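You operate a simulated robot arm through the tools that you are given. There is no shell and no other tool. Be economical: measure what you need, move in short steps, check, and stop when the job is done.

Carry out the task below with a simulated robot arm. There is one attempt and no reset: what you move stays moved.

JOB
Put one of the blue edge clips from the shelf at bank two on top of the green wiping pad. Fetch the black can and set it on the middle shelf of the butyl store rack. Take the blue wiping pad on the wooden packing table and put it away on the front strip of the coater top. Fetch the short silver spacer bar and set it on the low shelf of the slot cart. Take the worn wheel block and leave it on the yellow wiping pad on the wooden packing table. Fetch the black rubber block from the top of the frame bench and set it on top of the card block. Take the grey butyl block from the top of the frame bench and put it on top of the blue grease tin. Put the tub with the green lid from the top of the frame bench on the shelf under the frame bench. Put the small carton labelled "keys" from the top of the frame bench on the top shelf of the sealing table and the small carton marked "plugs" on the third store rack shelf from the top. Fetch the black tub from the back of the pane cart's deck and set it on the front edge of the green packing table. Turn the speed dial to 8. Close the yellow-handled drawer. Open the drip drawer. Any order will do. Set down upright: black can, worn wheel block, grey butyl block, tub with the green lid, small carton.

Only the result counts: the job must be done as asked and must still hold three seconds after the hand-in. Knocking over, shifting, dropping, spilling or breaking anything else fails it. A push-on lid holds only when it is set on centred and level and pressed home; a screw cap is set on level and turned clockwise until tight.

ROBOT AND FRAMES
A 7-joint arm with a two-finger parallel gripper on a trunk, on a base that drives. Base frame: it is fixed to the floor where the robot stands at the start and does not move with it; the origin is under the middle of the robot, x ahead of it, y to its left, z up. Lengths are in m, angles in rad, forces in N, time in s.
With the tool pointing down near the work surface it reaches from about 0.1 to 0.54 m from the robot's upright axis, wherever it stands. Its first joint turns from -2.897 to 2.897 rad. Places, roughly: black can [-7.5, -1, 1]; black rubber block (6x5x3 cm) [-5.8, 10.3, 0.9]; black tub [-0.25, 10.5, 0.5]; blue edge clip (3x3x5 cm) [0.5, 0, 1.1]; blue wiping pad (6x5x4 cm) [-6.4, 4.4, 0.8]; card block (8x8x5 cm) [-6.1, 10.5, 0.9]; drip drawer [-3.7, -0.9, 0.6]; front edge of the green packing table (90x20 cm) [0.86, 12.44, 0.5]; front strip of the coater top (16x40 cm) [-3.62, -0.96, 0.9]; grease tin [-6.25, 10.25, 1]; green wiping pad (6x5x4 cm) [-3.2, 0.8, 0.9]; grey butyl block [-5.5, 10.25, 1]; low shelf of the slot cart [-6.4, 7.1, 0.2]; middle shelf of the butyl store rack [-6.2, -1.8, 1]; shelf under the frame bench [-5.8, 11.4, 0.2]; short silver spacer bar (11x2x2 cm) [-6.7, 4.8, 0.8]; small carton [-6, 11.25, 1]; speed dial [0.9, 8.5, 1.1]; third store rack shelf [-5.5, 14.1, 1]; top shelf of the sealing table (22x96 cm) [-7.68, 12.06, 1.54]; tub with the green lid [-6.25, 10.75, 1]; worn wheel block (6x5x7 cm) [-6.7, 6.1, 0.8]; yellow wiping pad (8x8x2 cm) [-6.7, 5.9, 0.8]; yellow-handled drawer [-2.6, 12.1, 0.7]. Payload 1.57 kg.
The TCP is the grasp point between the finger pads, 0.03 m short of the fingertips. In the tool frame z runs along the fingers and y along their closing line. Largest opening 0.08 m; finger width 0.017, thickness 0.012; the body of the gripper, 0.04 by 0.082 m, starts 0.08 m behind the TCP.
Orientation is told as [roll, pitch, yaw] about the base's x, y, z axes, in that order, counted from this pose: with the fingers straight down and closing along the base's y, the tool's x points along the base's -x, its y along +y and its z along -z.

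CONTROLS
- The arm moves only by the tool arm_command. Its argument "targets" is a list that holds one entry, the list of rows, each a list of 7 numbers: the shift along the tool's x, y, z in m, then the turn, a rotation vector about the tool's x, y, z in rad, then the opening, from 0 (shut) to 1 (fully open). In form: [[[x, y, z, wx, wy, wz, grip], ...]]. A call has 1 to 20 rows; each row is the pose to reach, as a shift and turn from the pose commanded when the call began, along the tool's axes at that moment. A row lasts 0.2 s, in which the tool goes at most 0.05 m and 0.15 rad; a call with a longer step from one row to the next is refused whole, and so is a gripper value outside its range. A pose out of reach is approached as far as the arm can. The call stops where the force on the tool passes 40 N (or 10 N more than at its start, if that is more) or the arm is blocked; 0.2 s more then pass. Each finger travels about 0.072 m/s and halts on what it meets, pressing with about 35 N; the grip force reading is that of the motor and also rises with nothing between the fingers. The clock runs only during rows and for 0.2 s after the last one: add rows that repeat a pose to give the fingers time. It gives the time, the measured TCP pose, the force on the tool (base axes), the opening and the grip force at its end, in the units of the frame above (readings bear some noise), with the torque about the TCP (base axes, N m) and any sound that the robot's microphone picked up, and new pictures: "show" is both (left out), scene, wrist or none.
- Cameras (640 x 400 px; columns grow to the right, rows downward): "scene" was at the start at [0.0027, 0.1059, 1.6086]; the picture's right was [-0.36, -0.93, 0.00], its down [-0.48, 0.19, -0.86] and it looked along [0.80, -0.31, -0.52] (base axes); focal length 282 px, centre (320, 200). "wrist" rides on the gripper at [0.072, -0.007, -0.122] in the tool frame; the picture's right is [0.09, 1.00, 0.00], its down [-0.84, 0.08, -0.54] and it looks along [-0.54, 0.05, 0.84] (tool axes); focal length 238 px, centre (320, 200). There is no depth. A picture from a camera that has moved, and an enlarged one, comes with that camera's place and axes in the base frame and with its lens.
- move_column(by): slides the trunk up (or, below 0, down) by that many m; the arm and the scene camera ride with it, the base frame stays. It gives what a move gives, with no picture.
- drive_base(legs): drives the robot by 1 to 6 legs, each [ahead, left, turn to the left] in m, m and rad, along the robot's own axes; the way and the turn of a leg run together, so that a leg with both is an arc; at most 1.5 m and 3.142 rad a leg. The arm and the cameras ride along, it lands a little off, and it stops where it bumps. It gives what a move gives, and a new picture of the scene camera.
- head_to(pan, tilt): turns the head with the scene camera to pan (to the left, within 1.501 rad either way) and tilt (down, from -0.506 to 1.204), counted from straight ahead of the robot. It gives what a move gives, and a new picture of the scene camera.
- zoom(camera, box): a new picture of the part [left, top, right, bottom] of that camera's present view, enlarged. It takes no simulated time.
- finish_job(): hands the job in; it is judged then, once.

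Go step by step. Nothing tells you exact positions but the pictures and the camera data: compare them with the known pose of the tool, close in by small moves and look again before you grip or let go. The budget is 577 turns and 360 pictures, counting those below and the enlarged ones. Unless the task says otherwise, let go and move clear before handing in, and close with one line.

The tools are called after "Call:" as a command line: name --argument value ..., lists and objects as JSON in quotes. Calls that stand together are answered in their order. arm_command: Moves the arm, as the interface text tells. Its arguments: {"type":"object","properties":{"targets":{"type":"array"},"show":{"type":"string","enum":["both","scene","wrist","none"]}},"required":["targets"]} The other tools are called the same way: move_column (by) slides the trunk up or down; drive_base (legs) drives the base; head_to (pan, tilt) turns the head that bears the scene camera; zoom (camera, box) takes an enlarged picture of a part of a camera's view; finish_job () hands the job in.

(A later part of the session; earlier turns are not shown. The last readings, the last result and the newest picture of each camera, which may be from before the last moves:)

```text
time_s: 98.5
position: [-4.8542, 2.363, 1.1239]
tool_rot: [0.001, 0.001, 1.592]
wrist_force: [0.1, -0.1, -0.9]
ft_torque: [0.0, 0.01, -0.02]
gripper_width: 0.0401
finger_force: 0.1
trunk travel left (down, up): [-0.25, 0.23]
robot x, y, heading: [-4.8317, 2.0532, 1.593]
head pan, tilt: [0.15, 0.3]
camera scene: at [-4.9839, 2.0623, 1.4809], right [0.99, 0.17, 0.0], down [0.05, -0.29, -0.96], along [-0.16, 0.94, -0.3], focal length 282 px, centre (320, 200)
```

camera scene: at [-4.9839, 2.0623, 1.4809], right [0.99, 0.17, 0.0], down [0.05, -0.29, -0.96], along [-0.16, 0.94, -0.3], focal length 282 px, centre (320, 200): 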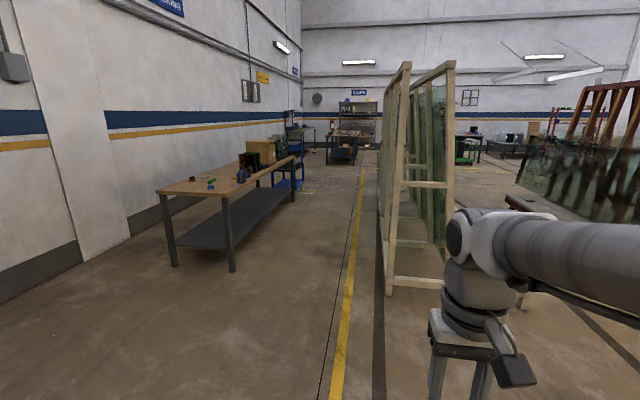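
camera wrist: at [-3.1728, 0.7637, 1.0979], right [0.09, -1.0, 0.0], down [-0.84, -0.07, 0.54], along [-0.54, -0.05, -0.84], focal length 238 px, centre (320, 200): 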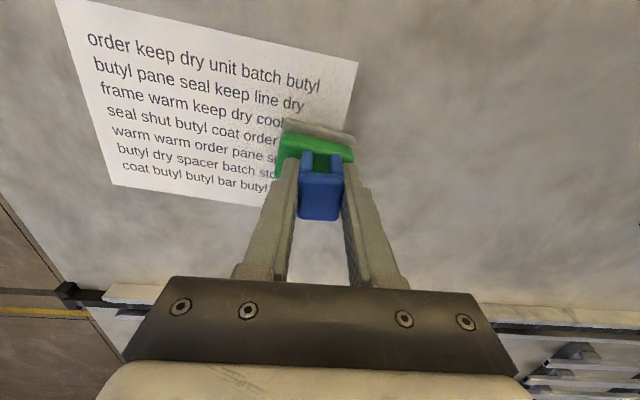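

Table front edge is at about x = -6.2. I'll drive to (-5.85, 4.4) and turn to face it.

Call:
drive_base --legs '[[1.2, 0.8, 0], [1.15, 0.15, 0], [0, 0, 1.55]]'

Call:
head_to --pan 0.0 --tilt 0.7

```text
time_s: 119.0
position: [-6.176, 4.3434, 1.1234]
tool_rot: [0.0, 0.002, -3.118]
wrist_force: [0.2, -0.1, 0.9]
ft_torque: [0.0, 0.01, -0.02]
gripper_width: 0.04
finger_force: 0.1
trunk travel left (down, up): [-0.25, 0.23]
robot x, y, heading: [-5.8673, 4.369, -3.119]
head pan, tilt: [0.15, 0.3]
camera scene: at [-5.8776, 4.2148, 1.4809], right [-0.17, 0.99, 0.0], down [0.29, 0.05, -0.96], along [-0.94, -0.16, -0.3], focal length 282 px, centre (320, 200)
```

scene: 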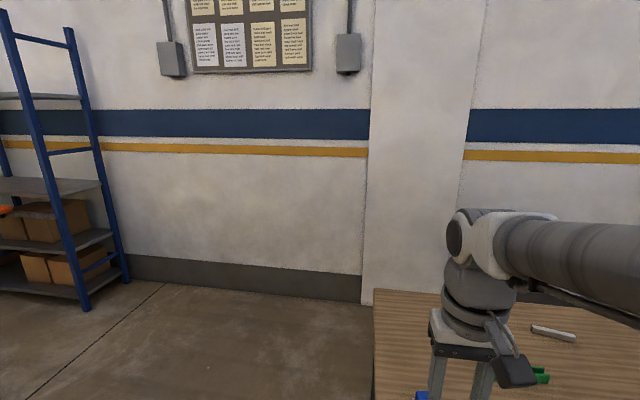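

```text
time_s: 119.8
position: [-6.1768, 4.3424, 1.1239]
tool_rot: [0.001, 0.002, -3.119]
wrist_force: [-0.6, -0.6, 0.0]
ft_torque: [0.01, -0.02, -0.02]
gripper_width: 0.04
finger_force: 0.0
trunk travel left (down, up): [-0.25, 0.23]
robot x, y, heading: [-5.8651, 4.3717, -3.121]
head pan, tilt: [0.0, 0.7]
camera scene: at [-5.8705, 4.2289, 1.4448], right [-0.02, 1.0, 0.0], down [0.64, 0.01, -0.77], along [-0.77, -0.02, -0.64], focal length 282 px, centre (320, 200)
```

scene: 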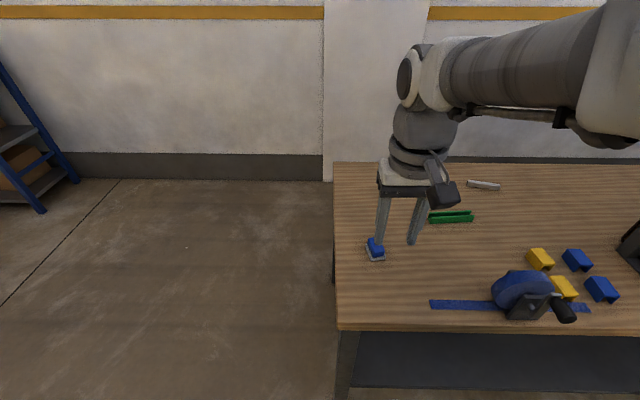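

The blue pad is at about (-6.39, 4.37). Moving over it for a wrist view.

Call:
arm_command --targets '[[[-0.045, -0.01, 0, 0, 0, 0, 0.6], [-0.09, -0.02, 0.0, 0, 0, 0, 0.7], [-0.135, -0.02, 0.02, 0, 0, 0, 0.8], [-0.17, -0.028, 0.05, 0, 0, 0, 0.9], [-0.19, -0.028, 0.09, 0, 0, 0, 1], [-0.19, -0.028, 0.11, 0, 0, 0, 1]]]'

```text
time_s: 121.2
position: [-6.3684, 4.3657, 1.0129]
tool_rot: [0.001, 0.001, -3.118]
wrist_force: [0.0, -1.6, 0.1]
ft_torque: [-0.02, 0.03, 0.02]
gripper_width: 0.08
finger_force: 0.1
trunk travel left (down, up): [-0.25, 0.23]
robot x, y, heading: [-5.8624, 4.3707, -3.118]
head pan, tilt: [0.0, 0.7]
camera scene: at [-5.8706, 4.2289, 1.4448], right [-0.02, 1.0, 0.0], down [0.64, 0.01, -0.76], along [-0.76, -0.02, -0.64], focal length 282 px, centre (320, 200)
camera wrist: at [-6.2957, 4.3735, 1.1351], right [0.11, -0.99, 0.0], down [-0.84, -0.1, 0.54], along [-0.54, -0.06, -0.84], focal length 238 px, centre (320, 200)
```

scene: 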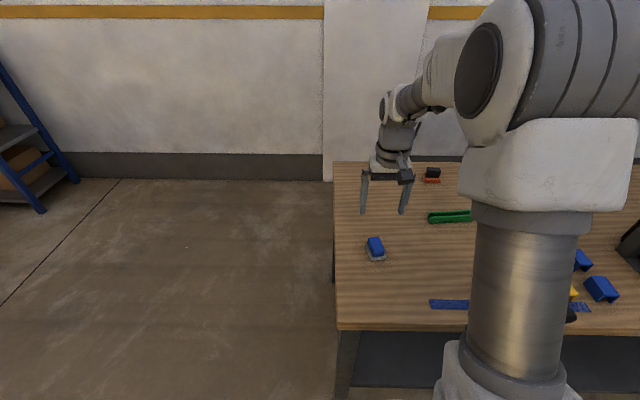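
wrist: 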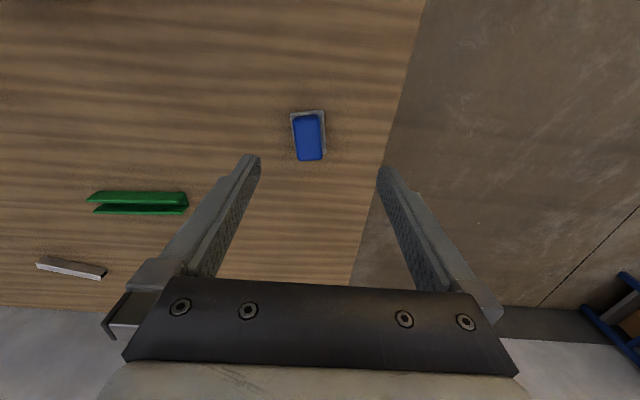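

Pad centre is about (-6.394, 4.377), yawed slightly. Aligning and lowering partly.

Call:
arm_command --targets '[[[-0.012, -0.006, 0.03, 0, 0, -0.06, 1], [-0.026, -0.011, 0.07, 0, 0, -0.12, 1], [-0.026, -0.011, 0.11, 0, 0, -0.12, 1], [-0.026, -0.011, 0.135, 0, 0, -0.12, 1]]]' --show "wrist"

```text
time_s: 122.2
position: [-6.3941, 4.3778, 0.8778]
tool_rot: [0.001, -0.001, -2.999]
wrist_force: [0.7, 0.2, -0.2]
ft_torque: [0.02, 0.02, -0.02]
gripper_width: 0.0799
finger_force: 0.1
trunk travel left (down, up): [-0.25, 0.23]
robot x, y, heading: [-5.8625, 4.3728, -3.124]
head pan, tilt: [0.0, 0.7]
camera wrist: at [-6.3241, 4.3941, 1.0006], right [0.23, -0.97, 0.0], down [-0.82, -0.2, 0.54], along [-0.53, -0.13, -0.84], focal length 238 px, centre (320, 200)
```

wrist: 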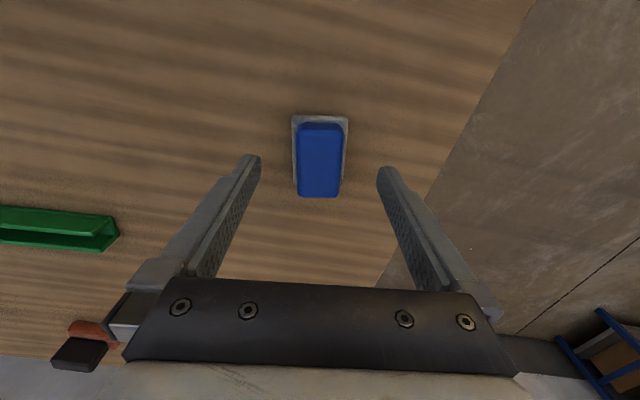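

Aligned. Lowering to near the table, then closing.

Call:
arm_command --targets '[[[0, 0, 0.02, 0, 0, 0, 1], [0, 0, 0.034, 0, 0, 0, 1], [0, 0, 0.038, 0, 0, 0, 1]]]' --show "wrist"

```text
time_s: 123.0
position: [-6.3949, 4.3777, 0.8407]
tool_rot: [0.0, 0.001, -2.998]
wrist_force: [0.2, -0.5, 0.3]
ft_torque: [0.02, -0.01, 0.01]
gripper_width: 0.0799
finger_force: 0.0
trunk travel left (down, up): [-0.25, 0.23]
robot x, y, heading: [-5.8644, 4.3702, -3.123]
head pan, tilt: [0.0, 0.7]
camera wrist: at [-6.3238, 4.3937, 0.9634], right [0.23, -0.97, 0.0], down [-0.82, -0.2, 0.54], along [-0.53, -0.13, -0.84], focal length 238 px, centre (320, 200)
```

wrist: 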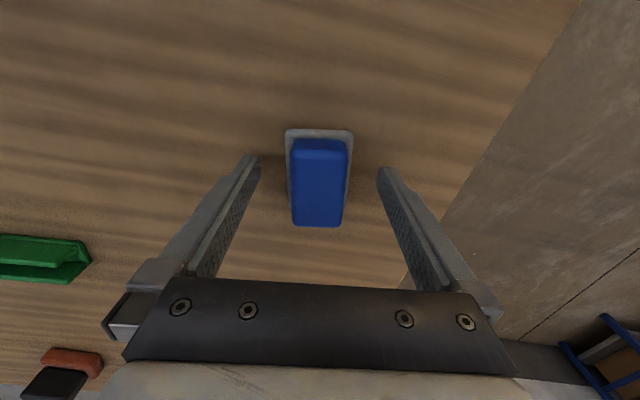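

Pad top is about 0.838 and the fingertips are at 0.81. Lowering 5 mm, closing, lifting.

Call:
arm_command --targets '[[[0, 0, 0.005, 0, 0, 0, 1], [0, 0, 0.005, 0, 0, 0, 0.6], [0, 0, 0.005, 0, 0, 0, 0.2], [0, 0, 0.005, 0, 0, 0, 0.2], [0, 0, 0.005, 0, 0, 0, 0.2], [0, 0, -0.03, 0, 0, 0, 0.2], [0, 0, -0.07, 0, 0, 0, 0.2], [0, 0, -0.11, 0, 0, 0, 0.2]]]' --show "wrist"

```text
time_s: 124.8
position: [-6.3933, 4.3772, 0.9499]
tool_rot: [0.0, 0.004, -3.001]
wrist_force: [0.3, -0.3, -0.3]
ft_torque: [0.02, 0.0, 0.02]
gripper_width: 0.0441
finger_force: 34.7
trunk travel left (down, up): [-0.25, 0.23]
robot x, y, heading: [-5.8679, 4.3701, -3.122]
head pan, tilt: [0.0, 0.7]
camera wrist: at [-6.3225, 4.3942, 1.0729], right [0.23, -0.97, 0.0], down [-0.82, -0.2, 0.54], along [-0.53, -0.13, -0.84], focal length 238 px, centre (320, 200)
```

wrist: 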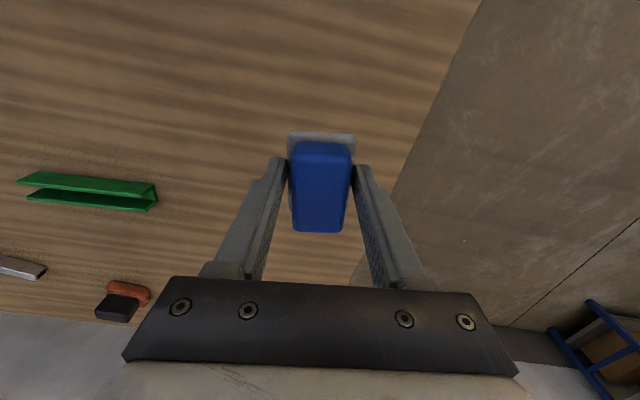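

The pad is held. I'll raise, retract, then drive back south down the aisle towards the coater.

Call:
arm_command --targets '[[[0, 0, -0.04, 0, 0, 0, 0.2], [0.0, 0, -0.08, 0, 0, 0, 0.2], [0.03, 0, -0.11, 0, 0, 0.06, 0.2], [0.07, 0, -0.13, 0, 0, 0.12, 0.2], [0.11, 0, -0.15, 0, 0, 0.12, 0.2], [0.15, 0, -0.16, 0, 0, 0.12, 0.2], [0.19, 0, -0.17, 0, 0, 0.12, 0.2], [0.22, 0, -0.17, 0, 0, 0.12, 0.2]]]' --show "none"

Call:
drive_base --legs '[[-0.5, 0, 0], [0, 0, 1.56], [1.4, 0.6, 0], [1.5, 0.0, 0], [1.0, 0, 0]]'

Call:
head_to --pan 0.4 --tilt 0.5

```text
time_s: 126.6
position: [-6.1741, 4.4095, 1.1202]
tool_rot: [-0.001, 0.002, -3.118]
wrist_force: [-0.2, 0.8, 0.1]
ft_torque: [-0.01, 0.01, -0.02]
gripper_width: 0.0436
finger_force: 34.9
trunk travel left (down, up): [-0.25, 0.23]
robot x, y, heading: [-5.8675, 4.3712, -3.122]
head pan, tilt: [0.0, 0.7]
```

```text
refused: leg 3 is longer than a leg can be; nothing moved
```

```text
time_s: 127.5
position: [-6.176, 4.4079, 1.1207]
tool_rot: [0.0, 0.0, -3.12]
wrist_force: [0.0, -0.1, 0.0]
ft_torque: [0.01, -0.01, 0.0]
gripper_width: 0.0438
finger_force: 35.2
trunk travel left (down, up): [-0.25, 0.23]
robot x, y, heading: [-5.8668, 4.3696, -3.116]
head pan, tilt: [0.4, 0.499]
camera scene: at [-5.8687, 4.1936, 1.4624], right [-0.41, 0.91, 0.0], down [0.44, 0.2, -0.88], along [-0.8, -0.36, -0.48], focal length 282 px, centre (320, 200)
```

scene: 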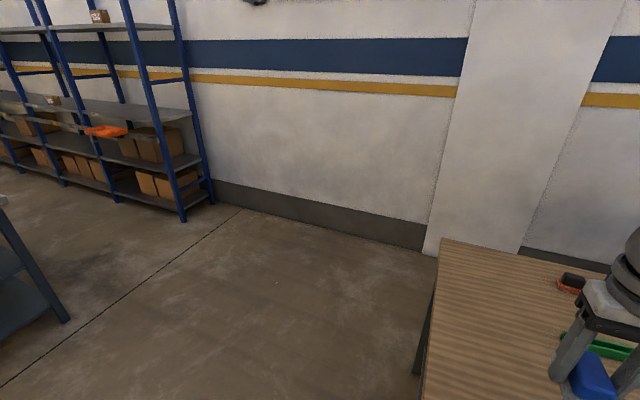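

Redoing the drive with shorter legs.

Call:
drive_base --legs '[[-0.5, 0, 0], [0, 0, 1.56], [1.3, 0.6, 0], [1.5, 0.0, 0], [1.1, 0, 0]]'

```text
time_s: 161.3
position: [-4.6933, 0.1947, 1.1202]
tool_rot: [0.0, 0.001, -1.532]
wrist_force: [-0.2, -0.1, 0.1]
ft_torque: [0.0, 0.05, -0.02]
gripper_width: 0.0435
finger_force: 35.6
trunk travel left (down, up): [-0.25, 0.23]
robot x, y, heading: [-4.6585, 0.5007, -1.528]
head pan, tilt: [0.4, 0.499]
camera scene: at [-4.4859, 0.5058, 1.4625], right [-0.91, -0.42, 0.0], down [-0.2, 0.43, -0.88], along [0.37, -0.8, -0.48], focal length 282 px, centre (320, 200)
```

scene: 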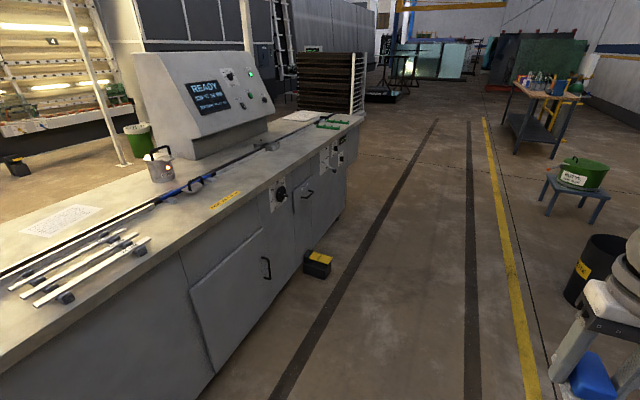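

I can see the coater front and a pedal on the floor at about (-3.76, -1.02). I'll park at about (-4.4, -0.95) facing the coater and look.

Call:
drive_base --legs '[[1.4, 0.15, 0], [0, 0, 1.53]]'

Call:
head_to --pan 0.1 --tilt 0.75

```text
time_s: 175.7
position: [-4.1647, -0.9706, 1.12]
tool_rot: [0.0, 0.0, -0.037]
wrist_force: [0.1, 0.2, -0.6]
ft_torque: [0.01, 0.02, 0.0]
gripper_width: 0.0436
finger_force: 34.8
trunk travel left (down, up): [-0.25, 0.23]
robot x, y, heading: [-4.4702, -0.9106, -0.033]
head pan, tilt: [0.4, 0.499]
camera scene: at [-4.462, -0.7409, 1.4625], right [0.36, -0.93, 0.0], down [-0.45, -0.17, -0.88], along [0.82, 0.31, -0.48], focal length 282 px, centre (320, 200)
```

scene: 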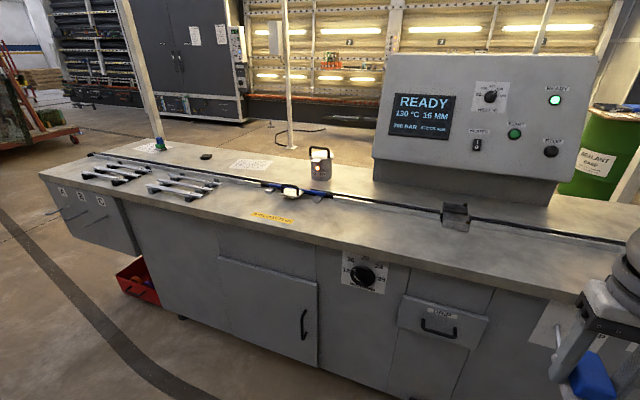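

```text
time_s: 176.5
position: [-4.1652, -0.97, 1.1199]
tool_rot: [0.001, 0.002, -0.035]
wrist_force: [0.4, 0.4, -1.0]
ft_torque: [0.02, 0.0, -0.02]
gripper_width: 0.0437
finger_force: 35.1
trunk travel left (down, up): [-0.25, 0.23]
robot x, y, heading: [-4.4734, -0.9185, -0.036]
head pan, tilt: [0.099, 0.75]
camera scene: at [-4.4643, -0.7679, 1.4406], right [0.06, -1.0, 0.0], down [-0.68, -0.04, -0.73], along [0.73, 0.05, -0.68], focal length 282 px, centre (320, 200)
```

scene: 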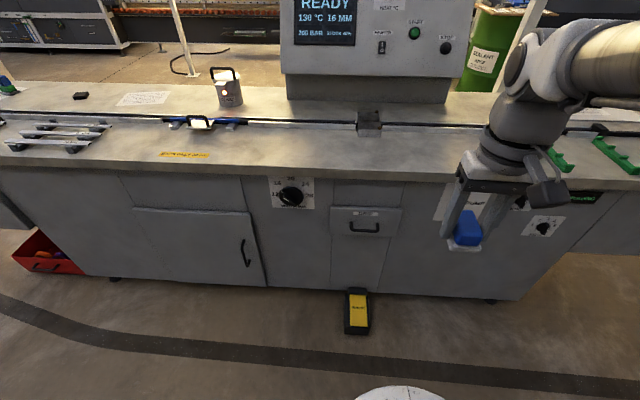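

The drip drawer is centred below the front edge, and the front strip is between that edge and the rail, at about x = -3.70 to -3.54. I'll creep closer, keeping clear of the pedal.

Call:
drive_base --legs '[[0.29, -0.15, 0.036]]'

```text
time_s: 178.8
position: [-3.9082, -1.1007, 1.1199]
tool_rot: [0.0, 0.003, 0.007]
wrist_force: [-0.6, -0.5, 0.8]
ft_torque: [0.0, 0.02, 0.01]
gripper_width: 0.0437
finger_force: 35.2
trunk travel left (down, up): [-0.25, 0.23]
robot x, y, heading: [-4.2181, -1.0588, 0.007]
head pan, tilt: [0.099, 0.75]
stopped in leg 1: the robot was blocked; the commanded pose is now the measured one
camera scene: at [-4.215, -0.9107, 1.4405], right [0.1, -0.99, 0.0], down [-0.68, -0.07, -0.73], along [0.73, 0.08, -0.68], focal length 282 px, centre (320, 200)
```

scene: 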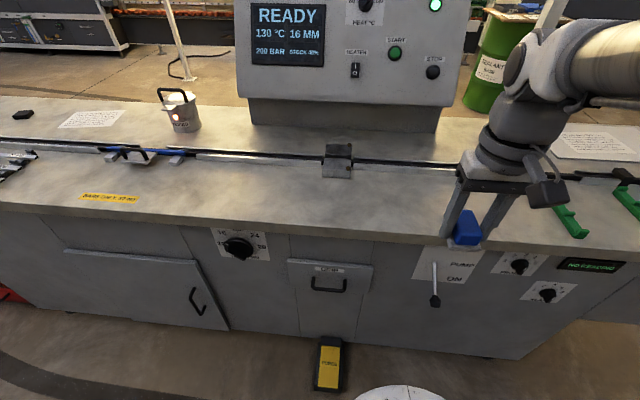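

The base stopped against something (probably at the pedal's zone), but the strip is in reach. Moving the pad over the strip at about (-3.655, -1.0).

Call:
arm_command --targets '[[[-0.045, 0.015, 0, 0, 0, 0, 0.2], [-0.09, 0.03, 0, 0, 0, 0, 0.2], [-0.135, 0.05, 0, 0, 0, 0, 0.2], [-0.18, 0.07, 0, 0, 0, 0, 0.2], [-0.22, 0.085, 0.02, 0, 0, 0, 0.2], [-0.255, 0.1, 0.04, 0, 0, 0, 0.2], [-0.255, 0.1, 0.09, 0, 0, 0, 0.2], [-0.255, 0.1, 0.13, 0, 0, 0, 0.2]]]'

```text
time_s: 180.6
position: [-3.6511, -1.0003, 0.9895]
tool_rot: [0.001, 0.001, 0.007]
wrist_force: [-0.9, -0.1, -0.4]
ft_torque: [-0.01, -0.02, 0.04]
gripper_width: 0.0437
finger_force: 35.2
trunk travel left (down, up): [-0.25, 0.23]
robot x, y, heading: [-4.216, -1.0578, 0.012]
head pan, tilt: [0.099, 0.75]
camera scene: at [-4.215, -0.9105, 1.4405], right [0.1, -0.99, 0.0], down [-0.68, -0.07, -0.73], along [0.73, 0.08, -0.68], focal length 282 px, centre (320, 200)
camera wrist: at [-3.7231, -1.0066, 1.1126], right [-0.1, 1.0, 0.0], down [0.84, 0.08, 0.54], along [0.54, 0.05, -0.84], focal length 238 px, centre (320, 200)
```

scene: 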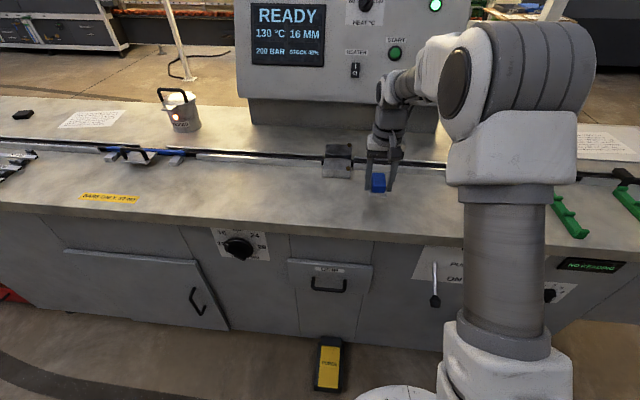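
wrist: 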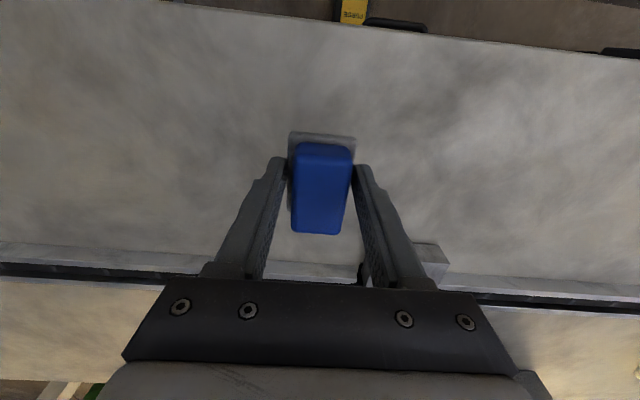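

Position is good. Lowering to contact.

Call:
arm_command --targets '[[[0, 0, 0.03, 0, 0, 0, 0.2], [0, 0, 0.045, 0, 0, 0, 0.2], [0, 0, 0.05, 0, 0, 0, 0.2], [0, 0, 0.054, 0, 0, 0, 0.2]]]' --show "none"

```text
time_s: 181.6
position: [-3.6526, -0.9985, 0.9365]
tool_rot: [0.0, 0.001, 0.005]
wrist_force: [-0.3, 0.1, -1.2]
ft_torque: [0.04, 0.01, 0.0]
gripper_width: 0.0436
finger_force: 34.8
trunk travel left (down, up): [-0.25, 0.23]
robot x, y, heading: [-4.2132, -1.0546, -0.001]
head pan, tilt: [0.099, 0.75]
```

Call:
arm_command --targets '[[[0, 0, 0.003, 0, 0, 0, 0.2], [0, 0, 0.006, 0, 0, 0, 0.2]]]' --show "none"

Call:
zoom --camera "scene" --box '[340, 150, 436, 210]'

```text
time_s: 182.2
position: [-3.6532, -0.9988, 0.9349]
tool_rot: [0.002, -0.004, 0.008]
wrist_force: [-2.8, 0.7, 30.0]
ft_torque: [0.0, 0.5, 0.01]
gripper_width: 0.0436
finger_force: 35.0
trunk travel left (down, up): [-0.25, 0.23]
robot x, y, heading: [-4.217, -1.0596, 0.008]
head pan, tilt: [0.099, 0.75]
```

```text
6.67 times, centred on (388, 180) of scene
camera zoom: at [-4.2172, -0.9107, 1.4411], right [0.1, -0.99, 0.0], down [-0.68, -0.07, -0.73], along [0.73, 0.08, -0.68], focal length 1881 px, centre (-133, 333)
```

zoom: 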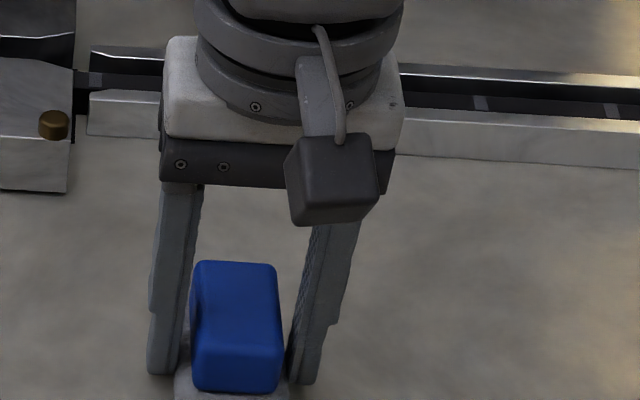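

On the surface. Releasing and lifting.

Call:
arm_command --targets '[[[0, 0, -0.005, 0, 0, 0, 0.2], [0, 0, -0.005, 0, 0, 0, 0.6], [0, 0, -0.005, 0, 0, 0, 0.85], [0, 0, -0.005, 0, 0, 0, 0.85], [0, 0, -0.03, 0, 0, 0, 0.85], [0, 0, -0.07, 0, 0, 0, 0.85], [0, 0, -0.11, 0, 0, 0, 0.85], [0, 0, -0.15, 0, 0, 0, 0.85], [0.04, 0, -0.16, 0, 0, 0, 0.85], [0.08, 0, -0.16, 0, 0, 0, 0.85], [0.12, 0, -0.16, 0, 0, 0, 0.85], [0.16, 0, -0.16, 0, 0, 0, 0.85], [0.2, 0, -0.16, 0, 0, 0, 0.85], [0.24, 0, -0.16, 0, 0, 0, 0.85]]]' --show "scene"

Call:
drive_base --legs '[[-0.1, 0, 0]]'

Call:
zoom --camera "scene" --box '[220, 160, 420, 285]'

```text
time_s: 185.2
position: [-3.8937, -0.9999, 1.0859]
tool_rot: [0.0, 0.002, 0.005]
wrist_force: [0.5, 0.2, -0.1]
ft_torque: [0.01, -0.01, 0.01]
gripper_width: 0.0679
finger_force: 0.1
trunk travel left (down, up): [-0.25, 0.23]
robot x, y, heading: [-4.2163, -1.0577, 0.006]
head pan, tilt: [0.099, 0.75]
camera scene: at [-4.2145, -0.9105, 1.4405], right [0.1, -0.99, 0.0], down [-0.68, -0.07, -0.73], along [0.73, 0.08, -0.68], focal length 282 px, centre (320, 200)
```

scene: 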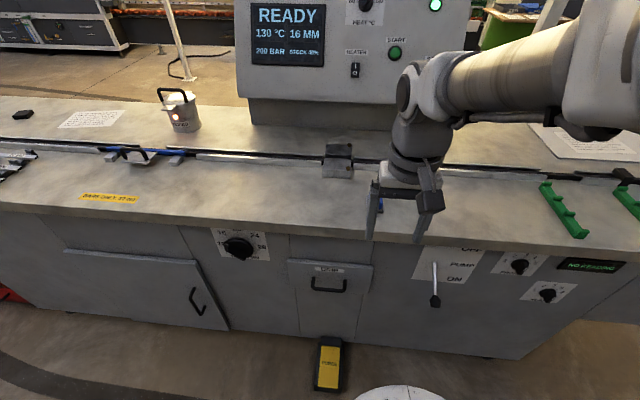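

```text
time_s: 186.6
position: [-3.9931, -1.0021, 1.0864]
tool_rot: [0.0, 0.001, 0.006]
wrist_force: [-0.4, -0.8, 1.2]
ft_torque: [0.01, -0.01, -0.01]
gripper_width: 0.0678
finger_force: 0.1
trunk travel left (down, up): [-0.25, 0.23]
robot x, y, heading: [-4.3205, -1.0608, 0.005]
head pan, tilt: [0.099, 0.75]
camera scene: at [-4.3158, -0.911, 1.4405], right [0.1, -0.99, 0.0], down [-0.68, -0.07, -0.73], along [0.73, 0.08, -0.68], focal length 282 px, centre (320, 200)
```

scene: 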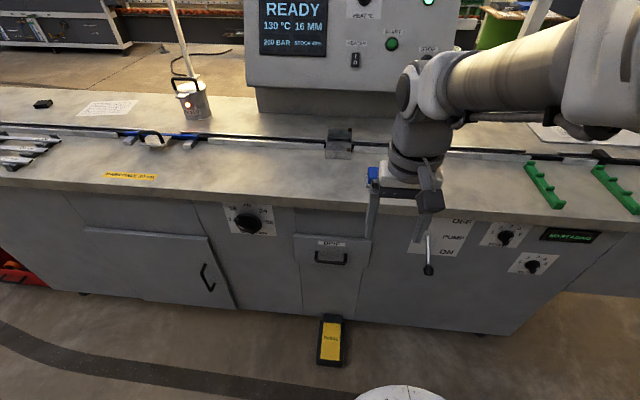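

```text
3.20 times, centred on (320, 222) of scene
camera zoom: at [-4.3158, -0.911, 1.4405], right [0.1, -0.99, 0.0], down [-0.68, -0.07, -0.73], along [0.73, 0.08, -0.68], focal length 903 px, centre (320, 128)
```

zoom: 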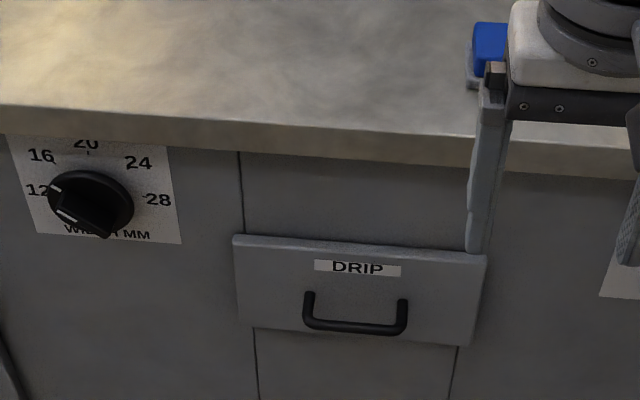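

The drip drawer's handle is a horizontal bar at about (-3.76, -0.887, 0.62). I'll back off a little, lower the trunk, and pitch the gripper to point forward.

Call:
drive_base --legs '[[-0.13, 0.1, -0.005]]'

Call:
move_column --by -0.24

Call:
arm_command --targets '[[[-0.02, 0, 0, 0, -0.14, 0, 1], [-0.04, 0, 0, 0, -0.28, 0, 1], [-0.06, 0, 0, 0, -0.42, 0, 1], [-0.08, 0, 0, 0, -0.56, 0, 1], [-0.1, 0, 0, 0, -0.7, 0, 1], [-0.12, 0, 0, 0, -0.84, 0, 1], [-0.14, 0, 0, 0, -0.98, 0, 1], [-0.16, 0, 0, 0, -1.12, 0, 1], [-0.18, 0, 0, 0, -1.26, 0, 1], [-0.19, 0, 0, 0, -1.4, 0, 1], [-0.19, 0, 0, 0, -1.5, 0, 1], [-0.19, 0, 0, 0, -1.5708, 0, 1]]]'

```text
time_s: 188.1
position: [-4.1235, -0.9027, 1.0859]
tool_rot: [-0.001, 0.001, 0.002]
wrist_force: [0.1, 0.1, -0.2]
ft_torque: [-0.03, 0.0, -0.03]
gripper_width: 0.0679
finger_force: 0.1
trunk travel left (down, up): [-0.25, 0.23]
robot x, y, heading: [-4.4457, -0.9582, -0.001]
head pan, tilt: [0.099, 0.75]
camera scene: at [-4.4437, -0.8117, 1.4405], right [0.1, -0.99, 0.0], down [-0.68, -0.07, -0.73], along [0.73, 0.07, -0.68], focal length 282 px, centre (320, 200)
```

scene: 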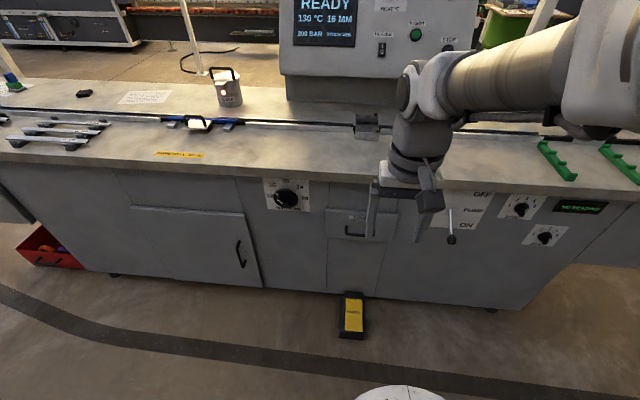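

```text
time_s: 190.6
position: [-4.1233, -0.9021, 0.8463]
tool_rot: [0.0, 0.002, 0.001]
wrist_force: [0.7, -0.2, 0.2]
ft_torque: [-0.02, 0.0, -0.02]
gripper_width: 0.068
finger_force: 0.0
trunk travel left (down, up): [-0.01, 0.47]
robot x, y, heading: [-4.445, -0.9585, -0.001]
head pan, tilt: [0.099, 0.75]
```

```text
time_s: 192.4
position: [-3.9976, -0.7769, 0.8372]
tool_rot: [0.45, -1.013, -0.105]
wrist_force: [0.0, -0.1, -1.0]
ft_torque: [-0.03, -0.01, -0.01]
gripper_width: 0.0799
finger_force: 0.0
trunk travel left (down, up): [-0.01, 0.47]
robot x, y, heading: [-4.4444, -0.9606, 0.001]
head pan, tilt: [0.099, 0.75]
stopped in row 9: the arm was blocked; the commanded pose is now the measured one
camera scene: at [-4.4557, -0.7722, 1.2053], right [0.56, -0.83, 0.0], down [-0.53, -0.36, -0.77], along [0.64, 0.43, -0.64], focal length 282 px, centre (320, 200)
camera wrist: at [-4.1324, -0.823, 0.8351], right [-0.32, 0.94, 0.15], down [-0.02, -0.16, 0.99], along [0.95, 0.31, 0.07], focal length 238 px, centre (320, 200)
```

scene: 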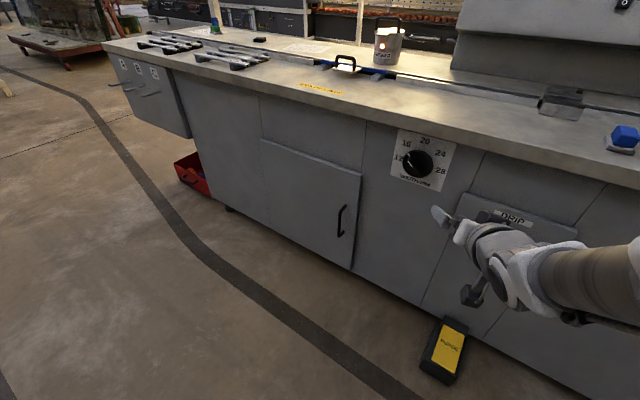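
wrist: 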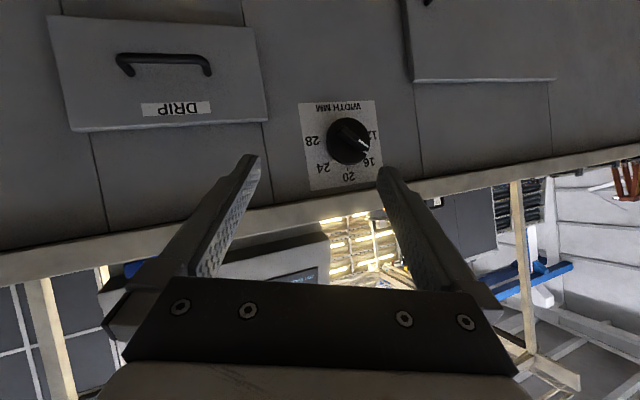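

The arm can't quite go horizontal here, but a tilted hook with closed fingers behind the bar will do. I'll zoom in on the handle to measure it.

Call:
zoom --camera "wrist" --box '[40, 0, 280, 150]'

```text
2.67 times, centred on (160, 75) of wrist
camera zoom: at [-4.1324, -0.823, 0.8351], right [-0.32, 0.94, 0.15], down [-0.02, -0.16, 0.99], along [0.95, 0.31, 0.07], focal length 636 px, centre (747, 533)
```

zoom: 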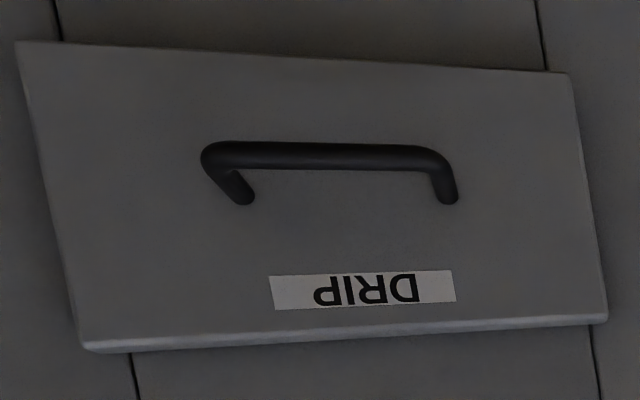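

The bar protrudes about 4 cm from the face at x = -3.722, at (-3.764, -0.885, 0.642). I'll move to a pitched pose (0.4 rad), fingers closed, in front of and above the bar.

Call:
arm_command --targets '[[[-0.009, -0.022, 0.016, 0.052, 0.088, 0.008, 0.5], [-0.018, -0.044, 0.033, 0.104, 0.177, 0.017, 0], [-0.027, -0.066, 0.049, 0.157, 0.265, 0.025, 0], [-0.036, -0.089, 0.066, 0.209, 0.354, 0.033, 0], [-0.045, -0.111, 0.082, 0.261, 0.442, 0.041, 0], [-0.054, -0.133, 0.099, 0.314, 0.53, 0.05, 0], [-0.063, -0.155, 0.115, 0.366, 0.619, 0.058, 0], [-0.063, -0.155, 0.115, 0.366, 0.619, 0.058, 0]]]'

```text
time_s: 194.2
position: [-3.8307, -0.8899, 0.8041]
tool_rot: [-0.019, -0.406, 0.005]
wrist_force: [-0.8, 0.2, 0.5]
ft_torque: [-0.03, -0.02, -0.01]
gripper_width: 0.0002
finger_force: 21.5
out of reach, approached as far as the arm can: row 3
trunk travel left (down, up): [-0.01, 0.47]
robot x, y, heading: [-4.4446, -0.9619, 0.003]
head pan, tilt: [0.099, 0.75]
camera scene: at [-4.4439, -0.8116, 1.2005], right [0.1, -0.99, 0.0], down [-0.68, -0.07, -0.73], along [0.73, 0.07, -0.68], focal length 282 px, centre (320, 200)
camera wrist: at [-3.9441, -0.8948, 0.89], right [-0.08, 1.0, -0.05], down [0.56, 0.09, 0.83], along [0.83, 0.04, -0.56], focal length 238 px, centre (320, 200)
```

scene: 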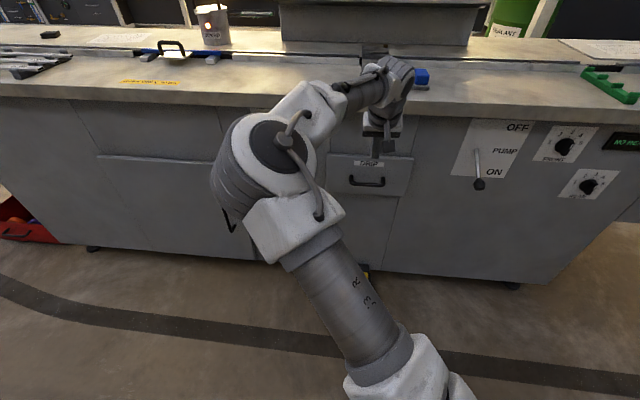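
wrist: 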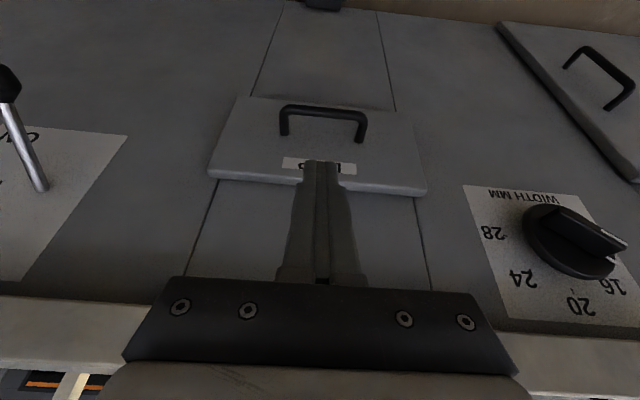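

Handle confirmed at (-3.767, -0.888, 0.642). Moving to just above it.

Call:
arm_command --targets '[[[-0.007, 0, 0.035, 0, 0, 0, 0], [-0.013, 0, 0.07, 0, 0, 0, 0], [-0.019, 0, 0.105, 0, 0, 0, 0]]]'

```text
time_s: 195.0
position: [-3.7721, -0.8928, 0.7142]
tool_rot: [-0.019, -0.406, 0.003]
wrist_force: [0.2, 0.6, 0.8]
ft_torque: [-0.01, 0.0, -0.03]
gripper_width: 0.0
finger_force: 21.2
trunk travel left (down, up): [-0.01, 0.47]
robot x, y, heading: [-4.4474, -0.9562, 0.002]
head pan, tilt: [0.099, 0.75]
camera scene: at [-4.444, -0.8116, 1.2006], right [0.1, -0.99, 0.0], down [-0.68, -0.07, -0.73], along [0.73, 0.07, -0.68], focal length 282 px, centre (320, 200)
camera wrist: at [-3.8851, -0.8971, 0.7997], right [-0.08, 1.0, -0.05], down [0.56, 0.09, 0.83], along [0.83, 0.04, -0.56], focal length 238 px, centre (320, 200)
```

scene: 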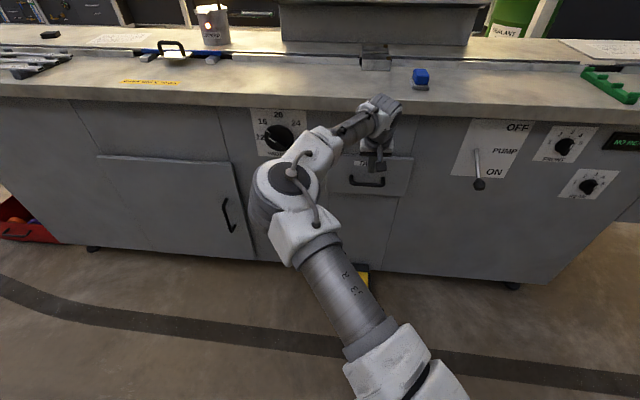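
wrist: 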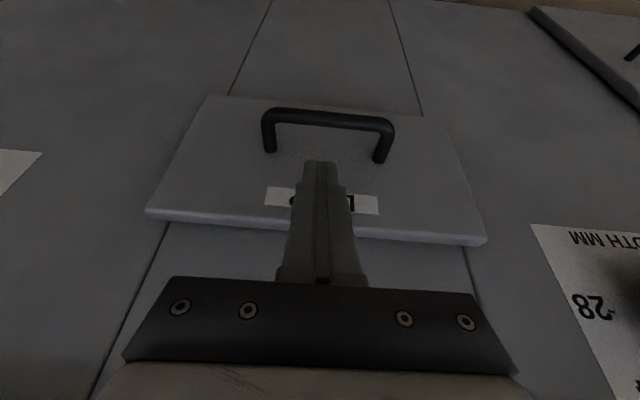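

Looks right: the fingers will pass between bar and face. Inserting.

Call:
arm_command --targets '[[[0, 0, 0.02, 0, 0, 0, 0], [0, 0, 0.04, 0, 0, 0, 0], [0, 0, 0.055, 0, 0, 0, 0], [0, 0, 0.068, 0, 0, 0, 0]]]'

```text
time_s: 196.0
position: [-3.747, -0.8912, 0.6527]
tool_rot: [-0.02, -0.404, 0.005]
wrist_force: [-12.3, -0.1, 7.3]
ft_torque: [0.04, 0.19, 0.03]
gripper_width: 0.0
finger_force: 21.2
trunk travel left (down, up): [-0.01, 0.47]
robot x, y, heading: [-4.4473, -0.957, -0.003]
head pan, tilt: [0.099, 0.75]
camera scene: at [-4.445, -0.8116, 1.2007], right [0.1, -0.99, 0.0], down [-0.68, -0.07, -0.73], along [0.73, 0.07, -0.68], focal length 282 px, centre (320, 200)
camera wrist: at [-3.8608, -0.8956, 0.7387], right [-0.08, 1.0, -0.05], down [0.56, 0.09, 0.83], along [0.83, 0.04, -0.56], focal length 238 px, centre (320, 200)
```

scene: 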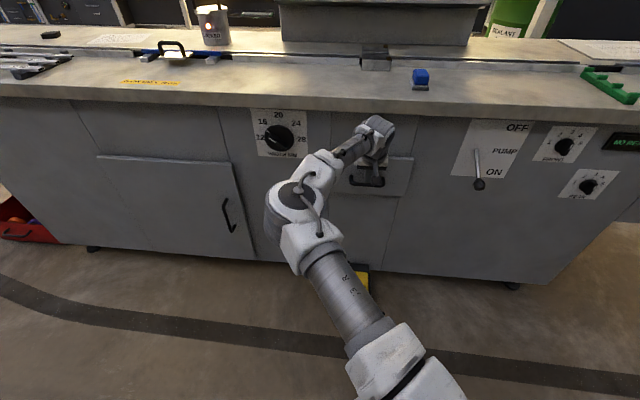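
wrist: 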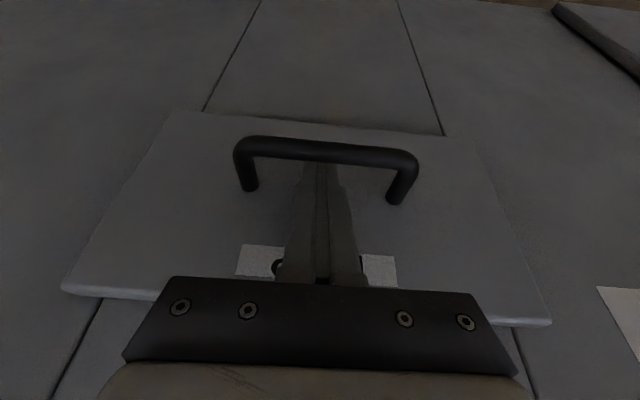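

The fingertips are hooked behind the bar. Pulling by driving the base back.

Call:
drive_base --legs '[[-0.15, 0, 0]]'

```text
time_s: 197.6
position: [-3.8928, -0.891, 0.6519]
tool_rot: [-0.019, -0.405, 0.001]
wrist_force: [0.0, -1.2, -0.2]
ft_torque: [-0.06, 0.02, 0.0]
gripper_width: 0.0
finger_force: 21.0
trunk travel left (down, up): [-0.01, 0.47]
robot x, y, heading: [-4.589, -0.9589, 0.0]
head pan, tilt: [0.099, 0.75]
camera scene: at [-4.5909, -0.8117, 1.2005], right [0.1, -1.0, 0.0], down [-0.68, -0.07, -0.73], along [0.73, 0.07, -0.68], focal length 282 px, centre (320, 200)
```

scene: 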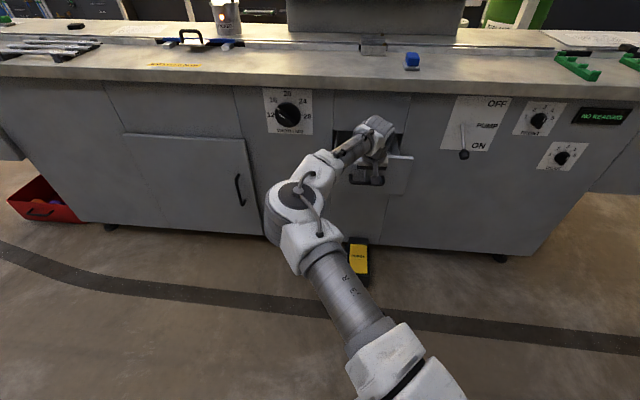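

The drawer is coming out. Pulling further.

Call:
drive_base --legs '[[-0.1, 0, 0]]'

```text
time_s: 198.7
position: [-3.9463, -0.893, 0.6564]
tool_rot: [-0.02, -0.428, 0.002]
wrist_force: [-1.0, 0.6, -0.5]
ft_torque: [0.01, -0.03, -0.01]
gripper_width: 0.0
finger_force: 21.8
trunk travel left (down, up): [-0.01, 0.47]
robot x, y, heading: [-4.6509, -0.9552, 0.005]
head pan, tilt: [0.099, 0.75]
stopped in leg 1: the force on the tool passed its limit at 70 N (the readings are from after the stop); the commanded pose is now the measured one
camera scene: at [-4.6487, -0.8117, 1.2005], right [0.1, -1.0, 0.0], down [-0.68, -0.07, -0.73], along [0.73, 0.07, -0.68], focal length 282 px, centre (320, 200)
```

scene: 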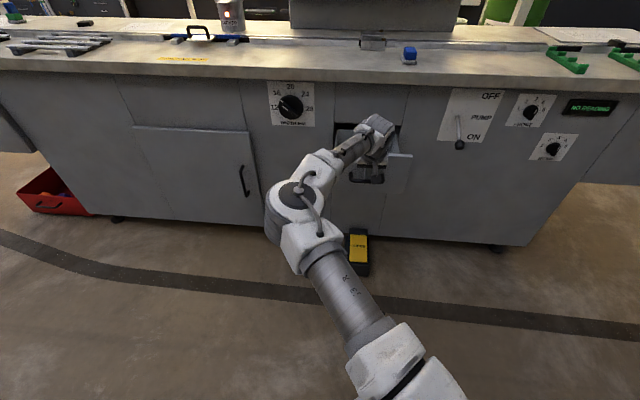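

Drawer is at its end stop, about 0.2 m out. Unhooking upward.

Call:
arm_command --targets '[[[-0.009, 0, 0.003, 0, 0, 0, 0], [-0.009, 0, -0.03, 0, 0, 0, 0], [-0.009, 0, -0.07, 0, 0, 0, 0], [-0.009, 0, -0.11, 0, 0, 0, 0], [-0.009, 0, -0.15, 0, 0, 0, 0], [-0.009, 0, -0.19, 0, 0, 0, 0]]]'

```text
time_s: 200.1
position: [-4.0169, -0.8865, 0.831]
tool_rot: [-0.021, -0.425, 0.001]
wrist_force: [1.5, -0.4, -0.2]
ft_torque: [0.01, -0.02, 0.01]
gripper_width: 0.0
finger_force: 21.2
trunk travel left (down, up): [-0.01, 0.47]
robot x, y, heading: [-4.6497, -0.9589, 0.0]
head pan, tilt: [0.099, 0.75]
camera scene: at [-4.6485, -0.8116, 1.2004], right [0.1, -1.0, 0.0], down [-0.68, -0.07, -0.73], along [0.73, 0.07, -0.68], focal length 282 px, centre (320, 200)
camera wrist: at [-4.1324, -0.8915, 0.9146], right [-0.08, 1.0, -0.06], down [0.54, 0.09, 0.84], along [0.84, 0.03, -0.54], focal length 238 px, centre (320, 200)
```

scene: 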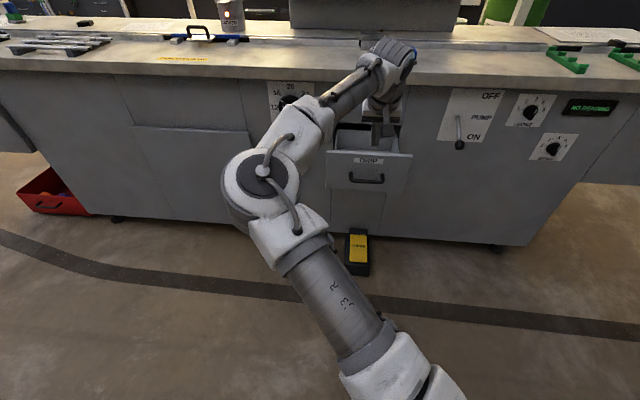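
wrist: 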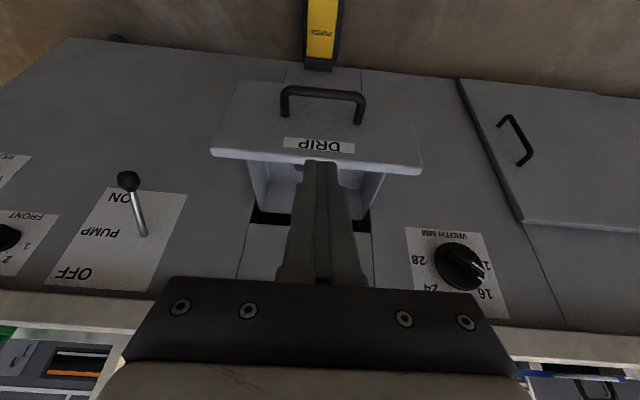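

The drip drawer is open. Next is the black can. I'll raise the trunk and bring the arm back to a neutral tool-down pose.

Call:
move_column --by 0.3

Call:
arm_command --targets '[[[0.03, 0, -0.01, 0, 0.1, 0, 0], [0.06, 0, -0.02, 0, 0.2, 0, 0], [0.09, 0, -0.035, 0, 0.3, 0, 0], [0.12, 0, -0.05, 0, 0.42, 0.02, 0], [0.16, 0, -0.065, 0, 0.425, 0.02, 0], [0.2, 0, -0.08, 0, 0.425, 0.02, 0], [0.24, 0, -0.1, 0, 0.425, 0.02, 0], [0.28, 0, -0.12, 0, 0.425, 0.02, 0.5]]]' --show "none"

Call:
head_to --pan 0 --tilt 0.5

```text
time_s: 203.1
position: [-4.016, -0.8874, 1.1325]
tool_rot: [-0.022, -0.426, 0.002]
wrist_force: [-0.1, -0.9, -0.4]
ft_torque: [0.0, 0.02, 0.0]
gripper_width: 0.0
finger_force: 21.1
trunk travel left (down, up): [-0.31, 0.17]
robot x, y, heading: [-4.6489, -0.9592, -0.001]
head pan, tilt: [0.099, 0.75]
```

```text
time_s: 204.9
position: [-4.3204, -0.8854, 1.1266]
tool_rot: [-0.013, -0.002, -0.023]
wrist_force: [0.3, -0.5, -0.2]
ft_torque: [0.01, -0.02, -0.01]
gripper_width: 0.04
finger_force: 0.0
trunk travel left (down, up): [-0.31, 0.17]
robot x, y, heading: [-4.6526, -0.9622, 0.001]
head pan, tilt: [0.099, 0.75]
```

```text
time_s: 205.7
position: [-4.3212, -0.8852, 1.1263]
tool_rot: [-0.015, -0.001, -0.026]
wrist_force: [-0.5, -0.4, 0.7]
ft_torque: [0.04, 0.01, 0.0]
gripper_width: 0.0399
finger_force: 0.1
trunk travel left (down, up): [-0.31, 0.17]
robot x, y, heading: [-4.6489, -0.9583, -0.001]
head pan, tilt: [0.0, 0.499]
camera scene: at [-4.6402, -0.8199, 1.5224], right [0.0, -1.0, 0.0], down [-0.48, 0.0, -0.88], along [0.88, 0.0, -0.48], focal length 282 px, centre (320, 200)
```

scene: 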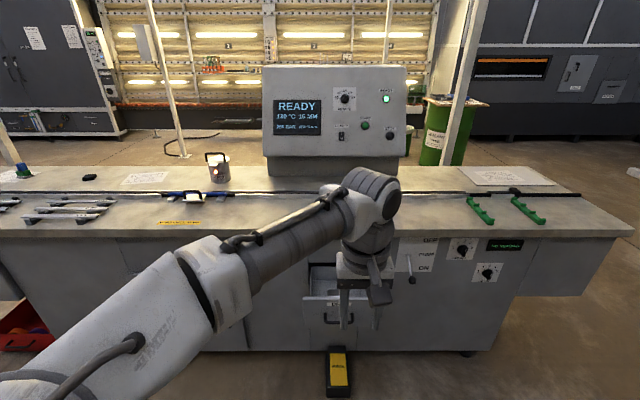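

The arm's elbow has swung to the left but that's workable. I'll turn to the west wall to look for the can and the rack.

Call:
drive_base --legs '[[0, 0, 3.1]]'

Call:
head_to --pan -0.1 --tilt 0.3

```text
time_s: 216.0
position: [-4.9808, -1.0286, 1.1251]
tool_rot: [-0.015, -0.002, 3.105]
wrist_force: [-0.5, -0.4, 0.3]
ft_torque: [0.0, -0.01, -0.02]
gripper_width: 0.04
finger_force: 0.0
trunk travel left (down, up): [-0.31, 0.17]
robot x, y, heading: [-4.6508, -0.9562, 3.127]
head pan, tilt: [0.0, 0.499]
camera scene: at [-4.6638, -1.0998, 1.5225], right [0.01, 1.0, 0.0], down [0.48, -0.01, -0.88], along [-0.88, 0.01, -0.48], focal length 282 px, centre (320, 200)
```

scene: 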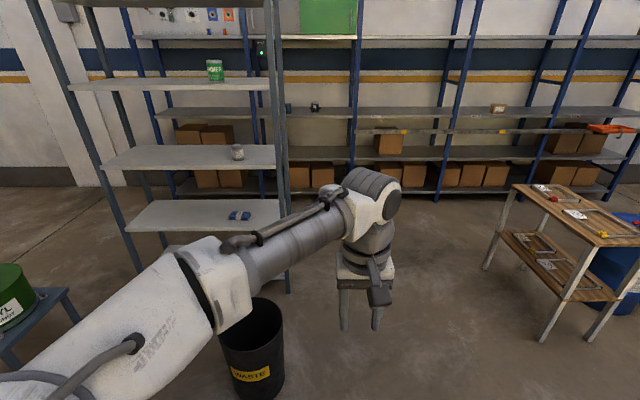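

```text
time_s: 216.7
position: [-4.9812, -1.0294, 1.1262]
tool_rot: [-0.013, -0.001, 3.104]
wrist_force: [-0.3, 0.6, -1.0]
ft_torque: [-0.01, -0.02, -0.02]
gripper_width: 0.0403
finger_force: 0.0
trunk travel left (down, up): [-0.31, 0.17]
robot x, y, heading: [-4.6504, -0.9614, 3.135]
head pan, tilt: [-0.099, 0.3]
camera scene: at [-4.6656, -1.0905, 1.5408], right [0.11, 0.99, 0.0], down [0.29, -0.03, -0.96], along [-0.95, 0.11, -0.3], focal length 282 px, centre (320, 200)
```

scene: 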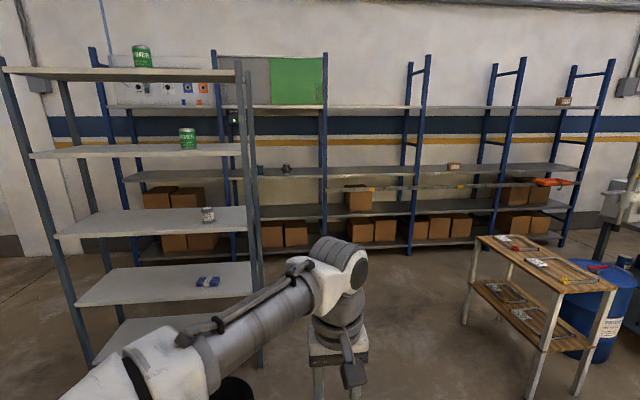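

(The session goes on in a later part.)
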